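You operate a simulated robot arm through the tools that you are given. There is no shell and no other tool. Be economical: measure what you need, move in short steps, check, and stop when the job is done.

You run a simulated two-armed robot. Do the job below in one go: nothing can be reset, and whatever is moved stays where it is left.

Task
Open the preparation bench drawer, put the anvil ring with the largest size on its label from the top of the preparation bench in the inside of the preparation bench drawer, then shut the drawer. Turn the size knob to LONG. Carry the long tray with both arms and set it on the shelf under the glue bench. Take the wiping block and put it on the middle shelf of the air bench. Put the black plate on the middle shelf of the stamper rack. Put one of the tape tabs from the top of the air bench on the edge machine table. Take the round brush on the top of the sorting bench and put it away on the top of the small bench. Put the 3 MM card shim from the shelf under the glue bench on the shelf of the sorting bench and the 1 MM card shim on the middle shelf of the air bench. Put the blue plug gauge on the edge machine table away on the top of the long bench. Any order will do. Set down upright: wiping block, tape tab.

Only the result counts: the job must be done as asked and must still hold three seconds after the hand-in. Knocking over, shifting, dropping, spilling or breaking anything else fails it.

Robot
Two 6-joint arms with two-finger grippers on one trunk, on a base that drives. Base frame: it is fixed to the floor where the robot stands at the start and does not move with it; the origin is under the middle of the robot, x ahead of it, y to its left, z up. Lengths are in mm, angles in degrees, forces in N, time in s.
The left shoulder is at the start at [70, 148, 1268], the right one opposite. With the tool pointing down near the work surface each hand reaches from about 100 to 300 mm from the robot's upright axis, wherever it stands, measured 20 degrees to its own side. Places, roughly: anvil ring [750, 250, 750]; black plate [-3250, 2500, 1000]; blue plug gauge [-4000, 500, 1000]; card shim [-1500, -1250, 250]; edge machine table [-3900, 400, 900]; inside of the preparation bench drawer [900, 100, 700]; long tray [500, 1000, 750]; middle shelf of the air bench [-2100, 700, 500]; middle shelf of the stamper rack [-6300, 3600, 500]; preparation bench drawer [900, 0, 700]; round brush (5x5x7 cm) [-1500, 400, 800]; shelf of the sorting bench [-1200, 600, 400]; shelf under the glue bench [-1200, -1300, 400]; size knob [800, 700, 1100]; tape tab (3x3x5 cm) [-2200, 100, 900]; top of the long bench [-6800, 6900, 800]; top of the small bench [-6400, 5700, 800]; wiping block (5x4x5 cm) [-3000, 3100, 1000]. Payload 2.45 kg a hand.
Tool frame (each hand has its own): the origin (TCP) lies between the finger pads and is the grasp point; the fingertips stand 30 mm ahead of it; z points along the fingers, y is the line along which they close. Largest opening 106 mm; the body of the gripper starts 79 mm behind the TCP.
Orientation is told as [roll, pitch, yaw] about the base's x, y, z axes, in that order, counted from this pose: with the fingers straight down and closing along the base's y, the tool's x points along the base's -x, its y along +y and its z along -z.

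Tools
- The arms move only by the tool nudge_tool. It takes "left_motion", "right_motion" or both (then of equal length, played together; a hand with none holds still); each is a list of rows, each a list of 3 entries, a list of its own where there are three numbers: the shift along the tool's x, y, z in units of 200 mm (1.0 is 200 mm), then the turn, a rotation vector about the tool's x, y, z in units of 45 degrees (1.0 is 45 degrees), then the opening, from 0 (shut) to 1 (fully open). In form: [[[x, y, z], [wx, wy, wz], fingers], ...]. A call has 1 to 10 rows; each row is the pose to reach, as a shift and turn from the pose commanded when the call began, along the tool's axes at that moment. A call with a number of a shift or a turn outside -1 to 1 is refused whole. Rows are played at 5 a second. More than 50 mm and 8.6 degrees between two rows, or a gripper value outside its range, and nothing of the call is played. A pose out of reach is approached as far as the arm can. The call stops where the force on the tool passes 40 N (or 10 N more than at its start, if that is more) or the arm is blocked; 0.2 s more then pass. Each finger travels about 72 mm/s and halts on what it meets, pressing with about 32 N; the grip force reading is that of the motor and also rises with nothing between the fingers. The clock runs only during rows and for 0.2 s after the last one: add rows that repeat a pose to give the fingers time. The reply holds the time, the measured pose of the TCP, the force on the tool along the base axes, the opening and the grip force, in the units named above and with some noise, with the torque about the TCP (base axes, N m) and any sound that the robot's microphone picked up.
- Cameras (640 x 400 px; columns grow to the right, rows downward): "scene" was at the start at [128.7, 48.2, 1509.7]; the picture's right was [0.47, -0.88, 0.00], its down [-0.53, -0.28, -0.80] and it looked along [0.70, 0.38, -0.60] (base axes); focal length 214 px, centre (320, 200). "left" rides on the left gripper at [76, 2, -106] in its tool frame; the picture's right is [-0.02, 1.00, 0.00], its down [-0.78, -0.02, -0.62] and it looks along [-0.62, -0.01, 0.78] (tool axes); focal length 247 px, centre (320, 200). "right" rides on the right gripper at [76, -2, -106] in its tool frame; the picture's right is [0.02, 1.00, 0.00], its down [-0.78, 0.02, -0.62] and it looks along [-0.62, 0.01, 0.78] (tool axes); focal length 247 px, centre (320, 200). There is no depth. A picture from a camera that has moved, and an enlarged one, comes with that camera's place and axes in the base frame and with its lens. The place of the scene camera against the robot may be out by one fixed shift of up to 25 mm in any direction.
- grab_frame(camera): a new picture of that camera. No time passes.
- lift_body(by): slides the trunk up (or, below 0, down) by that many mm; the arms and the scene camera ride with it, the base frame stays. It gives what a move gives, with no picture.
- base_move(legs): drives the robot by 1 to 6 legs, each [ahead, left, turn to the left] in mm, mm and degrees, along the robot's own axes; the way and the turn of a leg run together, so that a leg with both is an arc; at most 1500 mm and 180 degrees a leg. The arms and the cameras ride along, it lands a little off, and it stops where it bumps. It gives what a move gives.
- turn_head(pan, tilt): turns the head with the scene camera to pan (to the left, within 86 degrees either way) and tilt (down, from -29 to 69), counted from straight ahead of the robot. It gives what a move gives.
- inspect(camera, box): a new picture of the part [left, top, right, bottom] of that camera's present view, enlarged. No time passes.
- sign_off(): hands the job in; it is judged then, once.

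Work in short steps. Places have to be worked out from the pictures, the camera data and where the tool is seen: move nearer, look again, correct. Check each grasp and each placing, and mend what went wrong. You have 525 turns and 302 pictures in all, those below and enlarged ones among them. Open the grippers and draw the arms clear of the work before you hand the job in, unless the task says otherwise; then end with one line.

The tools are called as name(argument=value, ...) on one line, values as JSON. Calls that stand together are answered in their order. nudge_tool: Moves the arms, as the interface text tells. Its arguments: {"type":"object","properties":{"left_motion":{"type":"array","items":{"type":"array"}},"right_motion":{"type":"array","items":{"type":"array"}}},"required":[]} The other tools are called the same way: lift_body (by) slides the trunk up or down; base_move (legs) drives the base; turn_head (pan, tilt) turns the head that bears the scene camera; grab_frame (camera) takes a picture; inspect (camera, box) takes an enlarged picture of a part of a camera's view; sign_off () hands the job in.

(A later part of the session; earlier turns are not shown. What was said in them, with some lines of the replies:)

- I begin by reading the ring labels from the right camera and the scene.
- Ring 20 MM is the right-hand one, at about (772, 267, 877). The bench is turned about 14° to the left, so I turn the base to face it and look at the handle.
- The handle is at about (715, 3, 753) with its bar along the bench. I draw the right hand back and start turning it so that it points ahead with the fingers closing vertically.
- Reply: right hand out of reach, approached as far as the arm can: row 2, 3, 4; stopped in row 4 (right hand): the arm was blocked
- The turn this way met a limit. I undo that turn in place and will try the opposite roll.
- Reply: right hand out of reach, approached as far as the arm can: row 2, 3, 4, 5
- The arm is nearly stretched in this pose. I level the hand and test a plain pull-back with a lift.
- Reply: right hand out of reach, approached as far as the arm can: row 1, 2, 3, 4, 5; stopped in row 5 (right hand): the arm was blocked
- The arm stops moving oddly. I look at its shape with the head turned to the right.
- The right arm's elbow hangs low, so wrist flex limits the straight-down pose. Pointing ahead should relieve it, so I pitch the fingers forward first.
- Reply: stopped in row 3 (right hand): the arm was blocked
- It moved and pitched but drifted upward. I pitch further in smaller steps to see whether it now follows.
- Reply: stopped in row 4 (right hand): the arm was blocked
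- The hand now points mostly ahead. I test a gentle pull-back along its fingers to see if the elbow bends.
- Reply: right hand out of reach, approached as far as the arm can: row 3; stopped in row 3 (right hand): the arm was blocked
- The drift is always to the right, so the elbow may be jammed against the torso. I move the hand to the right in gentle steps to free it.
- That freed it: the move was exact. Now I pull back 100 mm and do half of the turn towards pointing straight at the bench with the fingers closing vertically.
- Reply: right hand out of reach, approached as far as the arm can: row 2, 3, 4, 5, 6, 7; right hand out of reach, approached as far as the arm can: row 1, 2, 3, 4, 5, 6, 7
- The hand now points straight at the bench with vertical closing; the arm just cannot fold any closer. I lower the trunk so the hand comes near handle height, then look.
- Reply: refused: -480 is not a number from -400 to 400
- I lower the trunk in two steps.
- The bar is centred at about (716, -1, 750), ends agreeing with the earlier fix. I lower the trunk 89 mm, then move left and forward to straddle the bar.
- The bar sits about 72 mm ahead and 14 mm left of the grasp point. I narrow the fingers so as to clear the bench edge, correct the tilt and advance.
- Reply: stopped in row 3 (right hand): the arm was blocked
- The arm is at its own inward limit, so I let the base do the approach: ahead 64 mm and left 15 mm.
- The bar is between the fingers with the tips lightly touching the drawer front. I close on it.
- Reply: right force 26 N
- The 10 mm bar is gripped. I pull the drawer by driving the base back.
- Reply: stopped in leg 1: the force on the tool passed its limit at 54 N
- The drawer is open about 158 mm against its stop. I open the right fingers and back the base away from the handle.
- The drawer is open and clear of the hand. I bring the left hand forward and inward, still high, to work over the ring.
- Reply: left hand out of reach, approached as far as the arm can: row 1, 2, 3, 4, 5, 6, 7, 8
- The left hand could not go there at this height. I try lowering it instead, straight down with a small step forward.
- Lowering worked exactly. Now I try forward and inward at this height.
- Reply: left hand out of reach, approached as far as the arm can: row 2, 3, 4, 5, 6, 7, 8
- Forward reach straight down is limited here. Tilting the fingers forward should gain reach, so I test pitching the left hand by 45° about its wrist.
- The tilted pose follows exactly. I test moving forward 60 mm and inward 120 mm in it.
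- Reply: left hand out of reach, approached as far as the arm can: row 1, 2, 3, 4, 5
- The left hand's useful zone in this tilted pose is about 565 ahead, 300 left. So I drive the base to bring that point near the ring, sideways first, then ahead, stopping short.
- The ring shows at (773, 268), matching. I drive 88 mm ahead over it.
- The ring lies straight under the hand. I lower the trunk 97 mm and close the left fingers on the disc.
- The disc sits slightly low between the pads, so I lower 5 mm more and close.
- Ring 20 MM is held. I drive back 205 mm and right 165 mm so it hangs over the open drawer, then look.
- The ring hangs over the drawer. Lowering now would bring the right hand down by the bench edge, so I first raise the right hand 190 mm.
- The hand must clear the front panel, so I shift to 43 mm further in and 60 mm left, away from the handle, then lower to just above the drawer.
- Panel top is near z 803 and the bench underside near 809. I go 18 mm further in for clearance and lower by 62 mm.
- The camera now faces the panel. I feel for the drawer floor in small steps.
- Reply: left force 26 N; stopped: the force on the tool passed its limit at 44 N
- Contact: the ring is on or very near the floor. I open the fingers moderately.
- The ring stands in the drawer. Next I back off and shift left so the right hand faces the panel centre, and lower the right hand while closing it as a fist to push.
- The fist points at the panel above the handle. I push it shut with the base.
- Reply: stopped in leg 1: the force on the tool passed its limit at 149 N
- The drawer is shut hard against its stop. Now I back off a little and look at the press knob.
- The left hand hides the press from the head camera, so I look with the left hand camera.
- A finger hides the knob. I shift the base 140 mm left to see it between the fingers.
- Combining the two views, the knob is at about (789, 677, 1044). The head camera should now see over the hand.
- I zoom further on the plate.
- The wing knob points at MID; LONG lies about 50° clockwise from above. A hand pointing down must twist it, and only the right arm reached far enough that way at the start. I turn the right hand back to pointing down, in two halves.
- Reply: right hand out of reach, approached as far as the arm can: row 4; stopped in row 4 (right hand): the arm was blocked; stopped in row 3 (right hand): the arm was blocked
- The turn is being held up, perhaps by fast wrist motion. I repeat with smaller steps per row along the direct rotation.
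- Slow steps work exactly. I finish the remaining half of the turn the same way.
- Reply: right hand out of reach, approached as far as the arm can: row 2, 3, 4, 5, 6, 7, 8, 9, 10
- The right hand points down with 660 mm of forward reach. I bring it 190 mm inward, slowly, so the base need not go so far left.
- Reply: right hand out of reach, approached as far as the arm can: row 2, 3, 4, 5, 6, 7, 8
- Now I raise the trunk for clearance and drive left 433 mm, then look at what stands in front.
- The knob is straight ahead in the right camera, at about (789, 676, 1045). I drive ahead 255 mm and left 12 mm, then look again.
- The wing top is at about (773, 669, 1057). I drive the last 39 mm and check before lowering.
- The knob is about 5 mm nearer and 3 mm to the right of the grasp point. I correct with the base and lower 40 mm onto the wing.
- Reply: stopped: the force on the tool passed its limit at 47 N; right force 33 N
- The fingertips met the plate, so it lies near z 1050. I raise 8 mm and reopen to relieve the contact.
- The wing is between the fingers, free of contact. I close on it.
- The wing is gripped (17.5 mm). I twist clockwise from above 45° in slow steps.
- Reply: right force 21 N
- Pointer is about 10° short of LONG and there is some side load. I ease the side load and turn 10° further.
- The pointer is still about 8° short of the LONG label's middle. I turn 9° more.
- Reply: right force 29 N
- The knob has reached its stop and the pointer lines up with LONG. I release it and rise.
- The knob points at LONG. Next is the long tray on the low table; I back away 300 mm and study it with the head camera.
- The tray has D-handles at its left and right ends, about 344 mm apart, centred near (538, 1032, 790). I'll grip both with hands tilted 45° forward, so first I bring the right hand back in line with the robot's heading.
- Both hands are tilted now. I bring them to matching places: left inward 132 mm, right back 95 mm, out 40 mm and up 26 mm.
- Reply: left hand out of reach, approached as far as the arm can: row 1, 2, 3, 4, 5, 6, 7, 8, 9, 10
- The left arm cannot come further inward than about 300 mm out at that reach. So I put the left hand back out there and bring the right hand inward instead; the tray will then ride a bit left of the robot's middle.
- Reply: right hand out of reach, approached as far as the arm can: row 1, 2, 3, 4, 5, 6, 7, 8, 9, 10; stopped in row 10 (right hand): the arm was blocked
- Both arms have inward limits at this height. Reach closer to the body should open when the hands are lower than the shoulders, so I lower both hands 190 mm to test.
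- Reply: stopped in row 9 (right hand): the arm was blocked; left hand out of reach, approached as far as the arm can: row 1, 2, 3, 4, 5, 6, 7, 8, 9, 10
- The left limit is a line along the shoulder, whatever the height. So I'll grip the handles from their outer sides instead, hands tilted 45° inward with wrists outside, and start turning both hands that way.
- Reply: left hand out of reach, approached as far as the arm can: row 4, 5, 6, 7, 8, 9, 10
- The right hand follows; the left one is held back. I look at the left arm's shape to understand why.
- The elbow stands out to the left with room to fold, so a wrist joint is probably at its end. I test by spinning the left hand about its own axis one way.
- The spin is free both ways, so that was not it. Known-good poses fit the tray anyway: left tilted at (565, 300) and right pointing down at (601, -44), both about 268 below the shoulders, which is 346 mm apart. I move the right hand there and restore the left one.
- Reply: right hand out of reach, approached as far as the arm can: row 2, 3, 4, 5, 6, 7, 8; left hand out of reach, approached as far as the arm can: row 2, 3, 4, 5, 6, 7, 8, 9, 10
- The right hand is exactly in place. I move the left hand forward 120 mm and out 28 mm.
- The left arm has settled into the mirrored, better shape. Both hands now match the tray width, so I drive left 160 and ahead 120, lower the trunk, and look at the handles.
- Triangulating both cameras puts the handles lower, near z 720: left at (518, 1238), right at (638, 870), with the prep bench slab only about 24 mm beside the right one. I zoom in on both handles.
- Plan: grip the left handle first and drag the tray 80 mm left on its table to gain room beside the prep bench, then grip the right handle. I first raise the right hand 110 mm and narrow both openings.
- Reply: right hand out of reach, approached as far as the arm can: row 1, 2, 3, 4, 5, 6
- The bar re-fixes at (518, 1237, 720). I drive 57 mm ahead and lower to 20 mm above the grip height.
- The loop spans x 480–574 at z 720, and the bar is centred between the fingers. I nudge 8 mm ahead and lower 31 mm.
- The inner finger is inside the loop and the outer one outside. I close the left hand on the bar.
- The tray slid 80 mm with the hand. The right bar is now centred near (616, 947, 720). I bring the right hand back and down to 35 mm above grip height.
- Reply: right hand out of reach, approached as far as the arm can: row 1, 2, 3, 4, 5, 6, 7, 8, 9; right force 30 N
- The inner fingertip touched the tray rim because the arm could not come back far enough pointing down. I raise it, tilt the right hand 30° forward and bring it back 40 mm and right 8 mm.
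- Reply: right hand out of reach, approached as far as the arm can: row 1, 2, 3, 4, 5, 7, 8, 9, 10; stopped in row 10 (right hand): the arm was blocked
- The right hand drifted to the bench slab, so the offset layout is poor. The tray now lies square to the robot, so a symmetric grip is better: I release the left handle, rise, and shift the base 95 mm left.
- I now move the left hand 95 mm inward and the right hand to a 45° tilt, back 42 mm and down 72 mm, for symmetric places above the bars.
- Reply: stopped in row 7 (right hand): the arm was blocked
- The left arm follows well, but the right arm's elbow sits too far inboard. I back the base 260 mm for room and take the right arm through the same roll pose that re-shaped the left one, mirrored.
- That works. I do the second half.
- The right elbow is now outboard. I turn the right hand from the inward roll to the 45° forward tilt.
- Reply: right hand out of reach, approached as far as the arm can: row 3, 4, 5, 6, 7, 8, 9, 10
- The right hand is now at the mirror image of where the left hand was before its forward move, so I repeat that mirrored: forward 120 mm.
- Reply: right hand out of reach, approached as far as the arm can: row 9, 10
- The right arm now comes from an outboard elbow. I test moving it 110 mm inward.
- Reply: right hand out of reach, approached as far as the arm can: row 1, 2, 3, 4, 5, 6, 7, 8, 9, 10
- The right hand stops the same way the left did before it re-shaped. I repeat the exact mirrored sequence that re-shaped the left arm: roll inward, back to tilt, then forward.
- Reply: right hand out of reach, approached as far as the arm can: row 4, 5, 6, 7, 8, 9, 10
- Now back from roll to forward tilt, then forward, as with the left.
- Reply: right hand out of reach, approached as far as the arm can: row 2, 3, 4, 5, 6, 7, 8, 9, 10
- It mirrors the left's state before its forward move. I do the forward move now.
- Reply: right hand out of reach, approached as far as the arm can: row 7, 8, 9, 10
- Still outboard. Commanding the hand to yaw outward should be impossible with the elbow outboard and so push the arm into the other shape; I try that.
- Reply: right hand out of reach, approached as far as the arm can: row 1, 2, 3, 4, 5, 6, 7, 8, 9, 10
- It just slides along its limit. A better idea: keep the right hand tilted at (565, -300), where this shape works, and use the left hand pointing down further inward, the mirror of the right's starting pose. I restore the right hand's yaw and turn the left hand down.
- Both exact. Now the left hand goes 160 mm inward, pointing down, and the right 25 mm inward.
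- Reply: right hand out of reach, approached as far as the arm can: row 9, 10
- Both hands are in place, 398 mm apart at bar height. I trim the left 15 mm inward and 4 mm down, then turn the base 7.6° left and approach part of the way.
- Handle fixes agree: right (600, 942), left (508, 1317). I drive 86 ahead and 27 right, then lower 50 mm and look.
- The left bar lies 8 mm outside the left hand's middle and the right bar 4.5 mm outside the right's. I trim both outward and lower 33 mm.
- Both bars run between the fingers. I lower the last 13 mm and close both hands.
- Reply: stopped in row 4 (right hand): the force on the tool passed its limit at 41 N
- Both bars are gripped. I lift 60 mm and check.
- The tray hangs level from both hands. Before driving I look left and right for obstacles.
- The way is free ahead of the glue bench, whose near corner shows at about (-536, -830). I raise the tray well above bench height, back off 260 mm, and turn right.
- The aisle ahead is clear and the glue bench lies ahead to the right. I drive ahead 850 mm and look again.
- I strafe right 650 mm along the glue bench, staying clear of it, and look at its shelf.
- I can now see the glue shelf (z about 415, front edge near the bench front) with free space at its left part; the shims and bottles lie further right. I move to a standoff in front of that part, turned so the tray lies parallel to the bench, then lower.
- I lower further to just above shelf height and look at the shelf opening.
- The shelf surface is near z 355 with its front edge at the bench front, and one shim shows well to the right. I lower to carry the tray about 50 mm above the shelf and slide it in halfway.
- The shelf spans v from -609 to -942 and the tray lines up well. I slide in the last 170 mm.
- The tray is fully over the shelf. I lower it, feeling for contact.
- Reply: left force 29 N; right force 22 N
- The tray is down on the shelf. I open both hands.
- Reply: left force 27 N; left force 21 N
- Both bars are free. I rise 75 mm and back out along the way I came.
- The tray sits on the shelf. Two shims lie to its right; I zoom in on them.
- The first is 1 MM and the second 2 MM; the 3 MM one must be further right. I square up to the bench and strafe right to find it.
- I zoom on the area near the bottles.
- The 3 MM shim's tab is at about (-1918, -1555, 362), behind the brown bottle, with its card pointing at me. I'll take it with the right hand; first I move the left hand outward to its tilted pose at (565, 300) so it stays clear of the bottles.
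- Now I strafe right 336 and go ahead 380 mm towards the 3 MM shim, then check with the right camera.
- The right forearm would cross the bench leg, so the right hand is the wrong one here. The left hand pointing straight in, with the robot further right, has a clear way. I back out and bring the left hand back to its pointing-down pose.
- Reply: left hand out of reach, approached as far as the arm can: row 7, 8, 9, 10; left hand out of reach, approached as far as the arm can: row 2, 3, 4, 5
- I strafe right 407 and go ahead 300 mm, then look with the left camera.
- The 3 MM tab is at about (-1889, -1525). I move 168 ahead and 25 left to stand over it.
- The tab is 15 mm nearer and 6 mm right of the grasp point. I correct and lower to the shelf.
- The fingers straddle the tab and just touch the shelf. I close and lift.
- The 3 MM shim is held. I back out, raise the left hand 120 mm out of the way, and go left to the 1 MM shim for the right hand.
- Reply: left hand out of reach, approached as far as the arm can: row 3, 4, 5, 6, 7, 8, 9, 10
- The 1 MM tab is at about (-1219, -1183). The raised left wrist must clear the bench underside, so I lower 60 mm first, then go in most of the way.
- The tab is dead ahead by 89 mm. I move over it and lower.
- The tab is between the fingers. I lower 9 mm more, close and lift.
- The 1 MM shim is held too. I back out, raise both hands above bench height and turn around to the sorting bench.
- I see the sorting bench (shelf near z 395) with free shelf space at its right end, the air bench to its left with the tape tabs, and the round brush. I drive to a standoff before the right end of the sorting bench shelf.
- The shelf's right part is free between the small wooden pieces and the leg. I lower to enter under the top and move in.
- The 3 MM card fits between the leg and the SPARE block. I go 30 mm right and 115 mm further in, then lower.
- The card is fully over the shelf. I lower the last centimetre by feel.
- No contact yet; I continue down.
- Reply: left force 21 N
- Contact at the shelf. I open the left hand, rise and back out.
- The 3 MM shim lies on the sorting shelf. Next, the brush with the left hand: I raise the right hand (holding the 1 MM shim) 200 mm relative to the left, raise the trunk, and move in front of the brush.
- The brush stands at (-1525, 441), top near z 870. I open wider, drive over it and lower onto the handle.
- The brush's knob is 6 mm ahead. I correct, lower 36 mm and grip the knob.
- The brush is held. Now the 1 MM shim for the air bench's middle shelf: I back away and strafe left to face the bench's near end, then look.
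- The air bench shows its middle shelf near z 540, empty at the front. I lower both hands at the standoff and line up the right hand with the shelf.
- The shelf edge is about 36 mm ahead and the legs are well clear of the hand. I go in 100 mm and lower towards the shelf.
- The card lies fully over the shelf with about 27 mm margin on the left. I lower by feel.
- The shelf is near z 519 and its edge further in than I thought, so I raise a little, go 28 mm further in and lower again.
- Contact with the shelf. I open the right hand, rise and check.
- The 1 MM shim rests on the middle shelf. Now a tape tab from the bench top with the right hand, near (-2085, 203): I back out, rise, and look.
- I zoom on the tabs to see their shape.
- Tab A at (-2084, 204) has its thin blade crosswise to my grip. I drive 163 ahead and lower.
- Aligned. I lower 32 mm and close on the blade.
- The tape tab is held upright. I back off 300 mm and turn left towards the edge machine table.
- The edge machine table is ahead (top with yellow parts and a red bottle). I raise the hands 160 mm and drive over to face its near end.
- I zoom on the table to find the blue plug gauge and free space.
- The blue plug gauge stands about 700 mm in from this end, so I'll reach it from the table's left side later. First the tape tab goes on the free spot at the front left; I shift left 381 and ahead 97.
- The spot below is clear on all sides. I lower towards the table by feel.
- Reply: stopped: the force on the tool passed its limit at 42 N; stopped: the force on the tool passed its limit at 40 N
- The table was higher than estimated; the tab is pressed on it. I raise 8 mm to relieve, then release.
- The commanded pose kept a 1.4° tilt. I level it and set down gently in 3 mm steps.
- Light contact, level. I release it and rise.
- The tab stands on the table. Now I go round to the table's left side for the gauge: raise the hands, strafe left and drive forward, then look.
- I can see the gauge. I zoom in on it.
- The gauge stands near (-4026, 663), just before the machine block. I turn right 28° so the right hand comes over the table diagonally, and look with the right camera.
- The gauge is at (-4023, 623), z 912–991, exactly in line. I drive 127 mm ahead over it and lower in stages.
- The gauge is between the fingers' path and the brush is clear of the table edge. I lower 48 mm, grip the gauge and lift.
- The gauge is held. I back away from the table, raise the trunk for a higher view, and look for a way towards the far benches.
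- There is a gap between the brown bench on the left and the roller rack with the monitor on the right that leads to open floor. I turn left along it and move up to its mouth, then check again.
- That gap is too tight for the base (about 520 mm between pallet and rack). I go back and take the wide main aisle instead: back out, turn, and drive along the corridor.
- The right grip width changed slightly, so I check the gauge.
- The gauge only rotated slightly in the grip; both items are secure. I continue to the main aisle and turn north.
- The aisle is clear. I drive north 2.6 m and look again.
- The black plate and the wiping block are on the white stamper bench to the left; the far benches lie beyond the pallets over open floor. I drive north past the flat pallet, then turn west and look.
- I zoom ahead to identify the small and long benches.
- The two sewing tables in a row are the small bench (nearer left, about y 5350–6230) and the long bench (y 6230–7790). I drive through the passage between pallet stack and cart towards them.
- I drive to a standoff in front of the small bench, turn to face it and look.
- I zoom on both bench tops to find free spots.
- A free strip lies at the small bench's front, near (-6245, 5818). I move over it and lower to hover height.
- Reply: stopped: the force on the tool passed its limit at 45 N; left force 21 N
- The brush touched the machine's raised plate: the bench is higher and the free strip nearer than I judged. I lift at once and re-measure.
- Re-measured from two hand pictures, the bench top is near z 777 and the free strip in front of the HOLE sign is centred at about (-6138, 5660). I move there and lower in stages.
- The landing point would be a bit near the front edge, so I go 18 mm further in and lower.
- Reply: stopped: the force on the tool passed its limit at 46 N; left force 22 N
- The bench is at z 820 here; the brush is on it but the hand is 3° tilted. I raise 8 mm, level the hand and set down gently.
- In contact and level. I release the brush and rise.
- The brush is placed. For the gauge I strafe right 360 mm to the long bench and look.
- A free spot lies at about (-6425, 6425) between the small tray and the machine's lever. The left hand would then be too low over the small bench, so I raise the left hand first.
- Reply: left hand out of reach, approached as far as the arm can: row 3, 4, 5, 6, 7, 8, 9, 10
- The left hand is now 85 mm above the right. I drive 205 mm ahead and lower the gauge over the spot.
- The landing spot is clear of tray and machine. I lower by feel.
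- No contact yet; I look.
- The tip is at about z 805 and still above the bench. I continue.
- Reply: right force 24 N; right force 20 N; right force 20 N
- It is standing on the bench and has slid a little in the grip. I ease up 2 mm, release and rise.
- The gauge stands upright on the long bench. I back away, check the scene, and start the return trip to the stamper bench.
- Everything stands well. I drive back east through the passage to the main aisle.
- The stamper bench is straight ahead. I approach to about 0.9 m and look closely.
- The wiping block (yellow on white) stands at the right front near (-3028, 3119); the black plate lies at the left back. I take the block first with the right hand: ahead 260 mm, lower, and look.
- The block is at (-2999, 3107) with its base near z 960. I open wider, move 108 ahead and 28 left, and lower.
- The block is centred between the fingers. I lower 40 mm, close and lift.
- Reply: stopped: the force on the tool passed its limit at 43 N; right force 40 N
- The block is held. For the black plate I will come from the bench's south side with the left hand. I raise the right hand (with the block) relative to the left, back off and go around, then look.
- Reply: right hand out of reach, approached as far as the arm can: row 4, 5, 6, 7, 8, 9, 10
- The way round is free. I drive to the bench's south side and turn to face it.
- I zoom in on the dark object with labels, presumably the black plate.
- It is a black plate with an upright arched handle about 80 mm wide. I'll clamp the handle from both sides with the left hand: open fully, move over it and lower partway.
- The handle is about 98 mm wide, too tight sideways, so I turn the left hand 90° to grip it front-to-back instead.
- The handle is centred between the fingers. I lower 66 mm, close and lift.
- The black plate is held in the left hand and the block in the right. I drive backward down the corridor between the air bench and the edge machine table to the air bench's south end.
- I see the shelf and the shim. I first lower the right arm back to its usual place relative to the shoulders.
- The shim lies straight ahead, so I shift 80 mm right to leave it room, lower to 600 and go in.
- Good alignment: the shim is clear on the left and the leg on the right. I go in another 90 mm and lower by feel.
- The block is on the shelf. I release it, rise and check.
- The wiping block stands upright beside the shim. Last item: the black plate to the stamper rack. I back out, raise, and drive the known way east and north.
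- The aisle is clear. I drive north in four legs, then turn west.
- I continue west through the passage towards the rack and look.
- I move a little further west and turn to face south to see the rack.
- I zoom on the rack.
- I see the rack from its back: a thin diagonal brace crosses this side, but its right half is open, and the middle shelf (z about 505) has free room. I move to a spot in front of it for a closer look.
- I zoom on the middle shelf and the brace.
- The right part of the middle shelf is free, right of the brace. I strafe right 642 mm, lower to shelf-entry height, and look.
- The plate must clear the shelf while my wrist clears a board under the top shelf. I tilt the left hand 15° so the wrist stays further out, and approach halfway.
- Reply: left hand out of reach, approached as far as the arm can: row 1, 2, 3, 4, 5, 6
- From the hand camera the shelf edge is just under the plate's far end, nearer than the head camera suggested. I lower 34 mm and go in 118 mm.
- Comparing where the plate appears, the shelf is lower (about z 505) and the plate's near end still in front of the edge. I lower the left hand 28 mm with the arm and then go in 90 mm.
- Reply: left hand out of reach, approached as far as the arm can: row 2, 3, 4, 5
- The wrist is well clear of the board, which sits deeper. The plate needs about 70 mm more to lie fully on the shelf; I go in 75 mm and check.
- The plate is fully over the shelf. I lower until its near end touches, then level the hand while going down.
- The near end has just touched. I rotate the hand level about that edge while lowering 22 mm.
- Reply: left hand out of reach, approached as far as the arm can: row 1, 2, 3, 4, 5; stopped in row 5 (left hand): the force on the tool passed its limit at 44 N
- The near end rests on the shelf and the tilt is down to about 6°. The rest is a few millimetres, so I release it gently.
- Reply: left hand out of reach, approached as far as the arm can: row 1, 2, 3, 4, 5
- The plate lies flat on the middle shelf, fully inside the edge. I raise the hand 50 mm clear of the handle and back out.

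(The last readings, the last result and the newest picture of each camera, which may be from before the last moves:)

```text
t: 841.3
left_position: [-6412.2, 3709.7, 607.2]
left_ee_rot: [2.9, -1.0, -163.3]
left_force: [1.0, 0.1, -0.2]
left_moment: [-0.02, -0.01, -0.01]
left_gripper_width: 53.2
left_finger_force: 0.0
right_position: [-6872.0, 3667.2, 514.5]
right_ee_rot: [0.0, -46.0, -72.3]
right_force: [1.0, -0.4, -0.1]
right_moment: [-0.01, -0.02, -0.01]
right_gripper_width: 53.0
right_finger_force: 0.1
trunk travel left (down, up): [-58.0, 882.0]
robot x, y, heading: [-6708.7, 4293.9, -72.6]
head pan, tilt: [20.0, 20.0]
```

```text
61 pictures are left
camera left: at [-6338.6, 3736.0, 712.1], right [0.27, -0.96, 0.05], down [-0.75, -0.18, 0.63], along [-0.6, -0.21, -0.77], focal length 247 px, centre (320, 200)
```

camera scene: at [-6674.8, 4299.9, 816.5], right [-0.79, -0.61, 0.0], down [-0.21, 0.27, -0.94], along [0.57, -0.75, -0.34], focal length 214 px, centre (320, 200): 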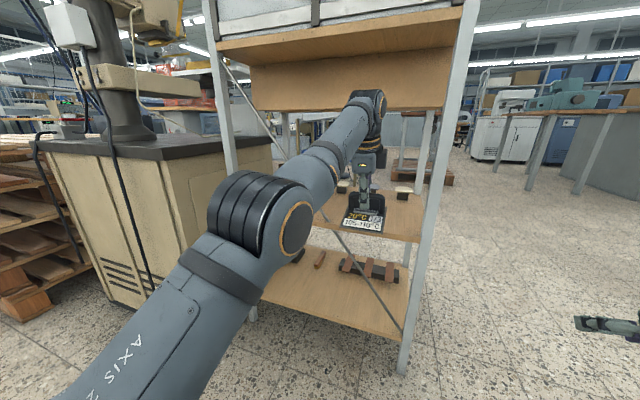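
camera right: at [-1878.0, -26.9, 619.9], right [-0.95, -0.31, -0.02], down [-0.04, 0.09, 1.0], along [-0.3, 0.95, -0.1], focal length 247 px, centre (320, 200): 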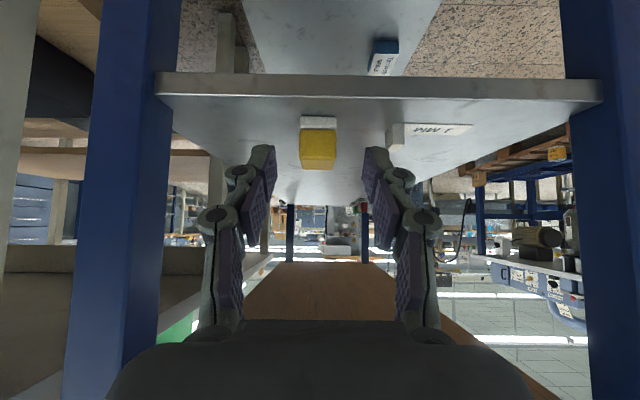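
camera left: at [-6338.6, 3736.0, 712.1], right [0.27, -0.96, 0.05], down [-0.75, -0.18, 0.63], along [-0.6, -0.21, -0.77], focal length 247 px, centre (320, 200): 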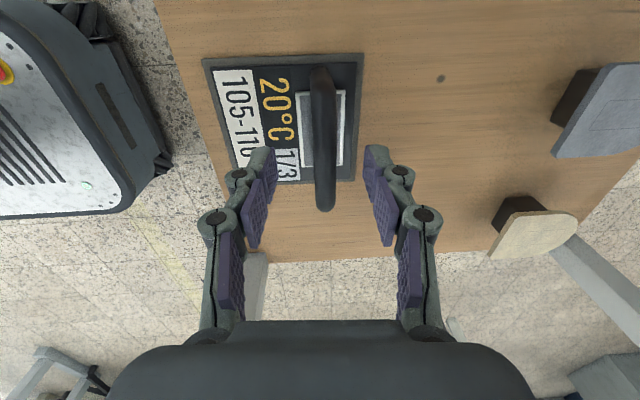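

The plate is fully on the shelf and the fingers are above its handle. I back out.

base_move(legs=[[-350, 0, 0]])

turn_head(pan=25, tilt=20)

grab_frame(camera="scene")

```text
t: 843.6
left_position: [-6517.5, 4038.6, 606.9]
left_ee_rot: [2.7, -1.1, -163.2]
left_force: [-0.7, -0.4, 0.3]
left_moment: [0.01, -0.02, 0.01]
left_gripper_width: 52.9
left_finger_force: 0.1
right_position: [-6974.4, 3996.8, 513.8]
right_ee_rot: [0.0, -46.1, -72.2]
right_force: [1.1, -0.2, -0.6]
right_moment: [-0.04, -0.02, 0.02]
right_gripper_width: 53.0
right_finger_force: 0.1
trunk travel left (down, up): [-58.0, 882.0]
robot x, y, heading: [-6813.0, 4621.7, -72.6]
head pan, tilt: [20.0, 20.0]
```

```text
t: 844.2
left_position: [-6516.9, 4039.2, 607.8]
left_ee_rot: [2.8, -1.0, -163.2]
left_force: [0.5, 0.3, 0.5]
left_moment: [0.01, -0.01, 0.0]
left_gripper_width: 53.0
left_finger_force: 0.2
right_position: [-6975.4, 3995.1, 515.7]
right_ee_rot: [-0.1, -46.2, -72.2]
right_force: [0.9, 0.3, 0.1]
right_moment: [-0.01, 0.01, 0.01]
right_gripper_width: 52.9
right_finger_force: 0.2
trunk travel left (down, up): [-58.0, 882.0]
robot x, y, heading: [-6814.9, 4620.5, -72.5]
head pan, tilt: [25.0, 20.0]
```

```text
60 pictures are left
camera scene: at [-6734.2, 4513.6, 853.6], right [-0.74, -0.68, 0.0], down [-0.23, 0.25, -0.94], along [0.63, -0.69, -0.34], focal length 214 px, centre (320, 200)
```

scene: 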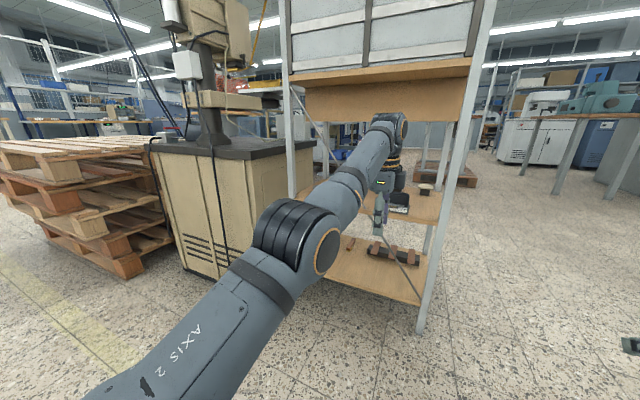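

The plate sits on the middle shelf and all other items are placed. I open both grippers, draw back a little further, and hand in.

nudge_tool(left_motion=[[[0, 0, 0], [0, 0, 0], 0.7], [[0, 0, 0], [0, 0, 0], 1], [[0, 0, 0], [0, 0, 0], 1]], right_motion=[[[0, 0, 0], [0, 0, 0], 0.7], [[0, 0, 0], [0, 0, 0], 1], [[0, 0, 0], [0, 0, 0], 1]])

base_move(legs=[[-80, 0, 0]])

sign_off()

```text
t: 845.0
left_position: [-6516.9, 4039.2, 606.1]
left_ee_rot: [2.8, -1.0, -163.2]
left_force: [-0.3, -0.2, -0.2]
left_moment: [-0.03, -0.04, -0.03]
left_gripper_width: 105.9
left_finger_force: 0.1
right_position: [-6974.0, 3995.6, 514.6]
right_ee_rot: [0.0, -46.2, -72.2]
right_force: [-0.5, -0.4, -0.3]
right_moment: [-0.01, -0.01, 0.0]
right_gripper_width: 106.2
right_finger_force: 0.0
trunk travel left (down, up): [-58.0, 882.0]
robot x, y, heading: [-6815.8, 4624.9, -72.6]
head pan, tilt: [25.0, 20.0]
```

```text
t: 846.1
left_position: [-6539.5, 4116.3, 606.1]
left_ee_rot: [2.9, -0.9, -163.2]
left_force: [0.2, -0.6, -0.1]
left_moment: [0.02, 0.01, 0.0]
left_gripper_width: 105.8
left_finger_force: 0.1
right_position: [-6997.4, 4072.9, 514.9]
right_ee_rot: [0.0, -46.1, -72.1]
right_force: [0.5, 0.3, 0.2]
right_moment: [0.02, -0.01, 0.03]
right_gripper_width: 106.0
right_finger_force: 0.1
trunk travel left (down, up): [-58.0, 882.0]
robot x, y, heading: [-6838.9, 4696.8, -72.7]
head pan, tilt: [25.0, 20.0]
```

```text
The job is handed in.
```

All parts of the job are done and I have handed it in; one slip on the way was that the brush came down on the small bench's machine plate with about 45 N before I re-placed it, and the machine did not visibly move.
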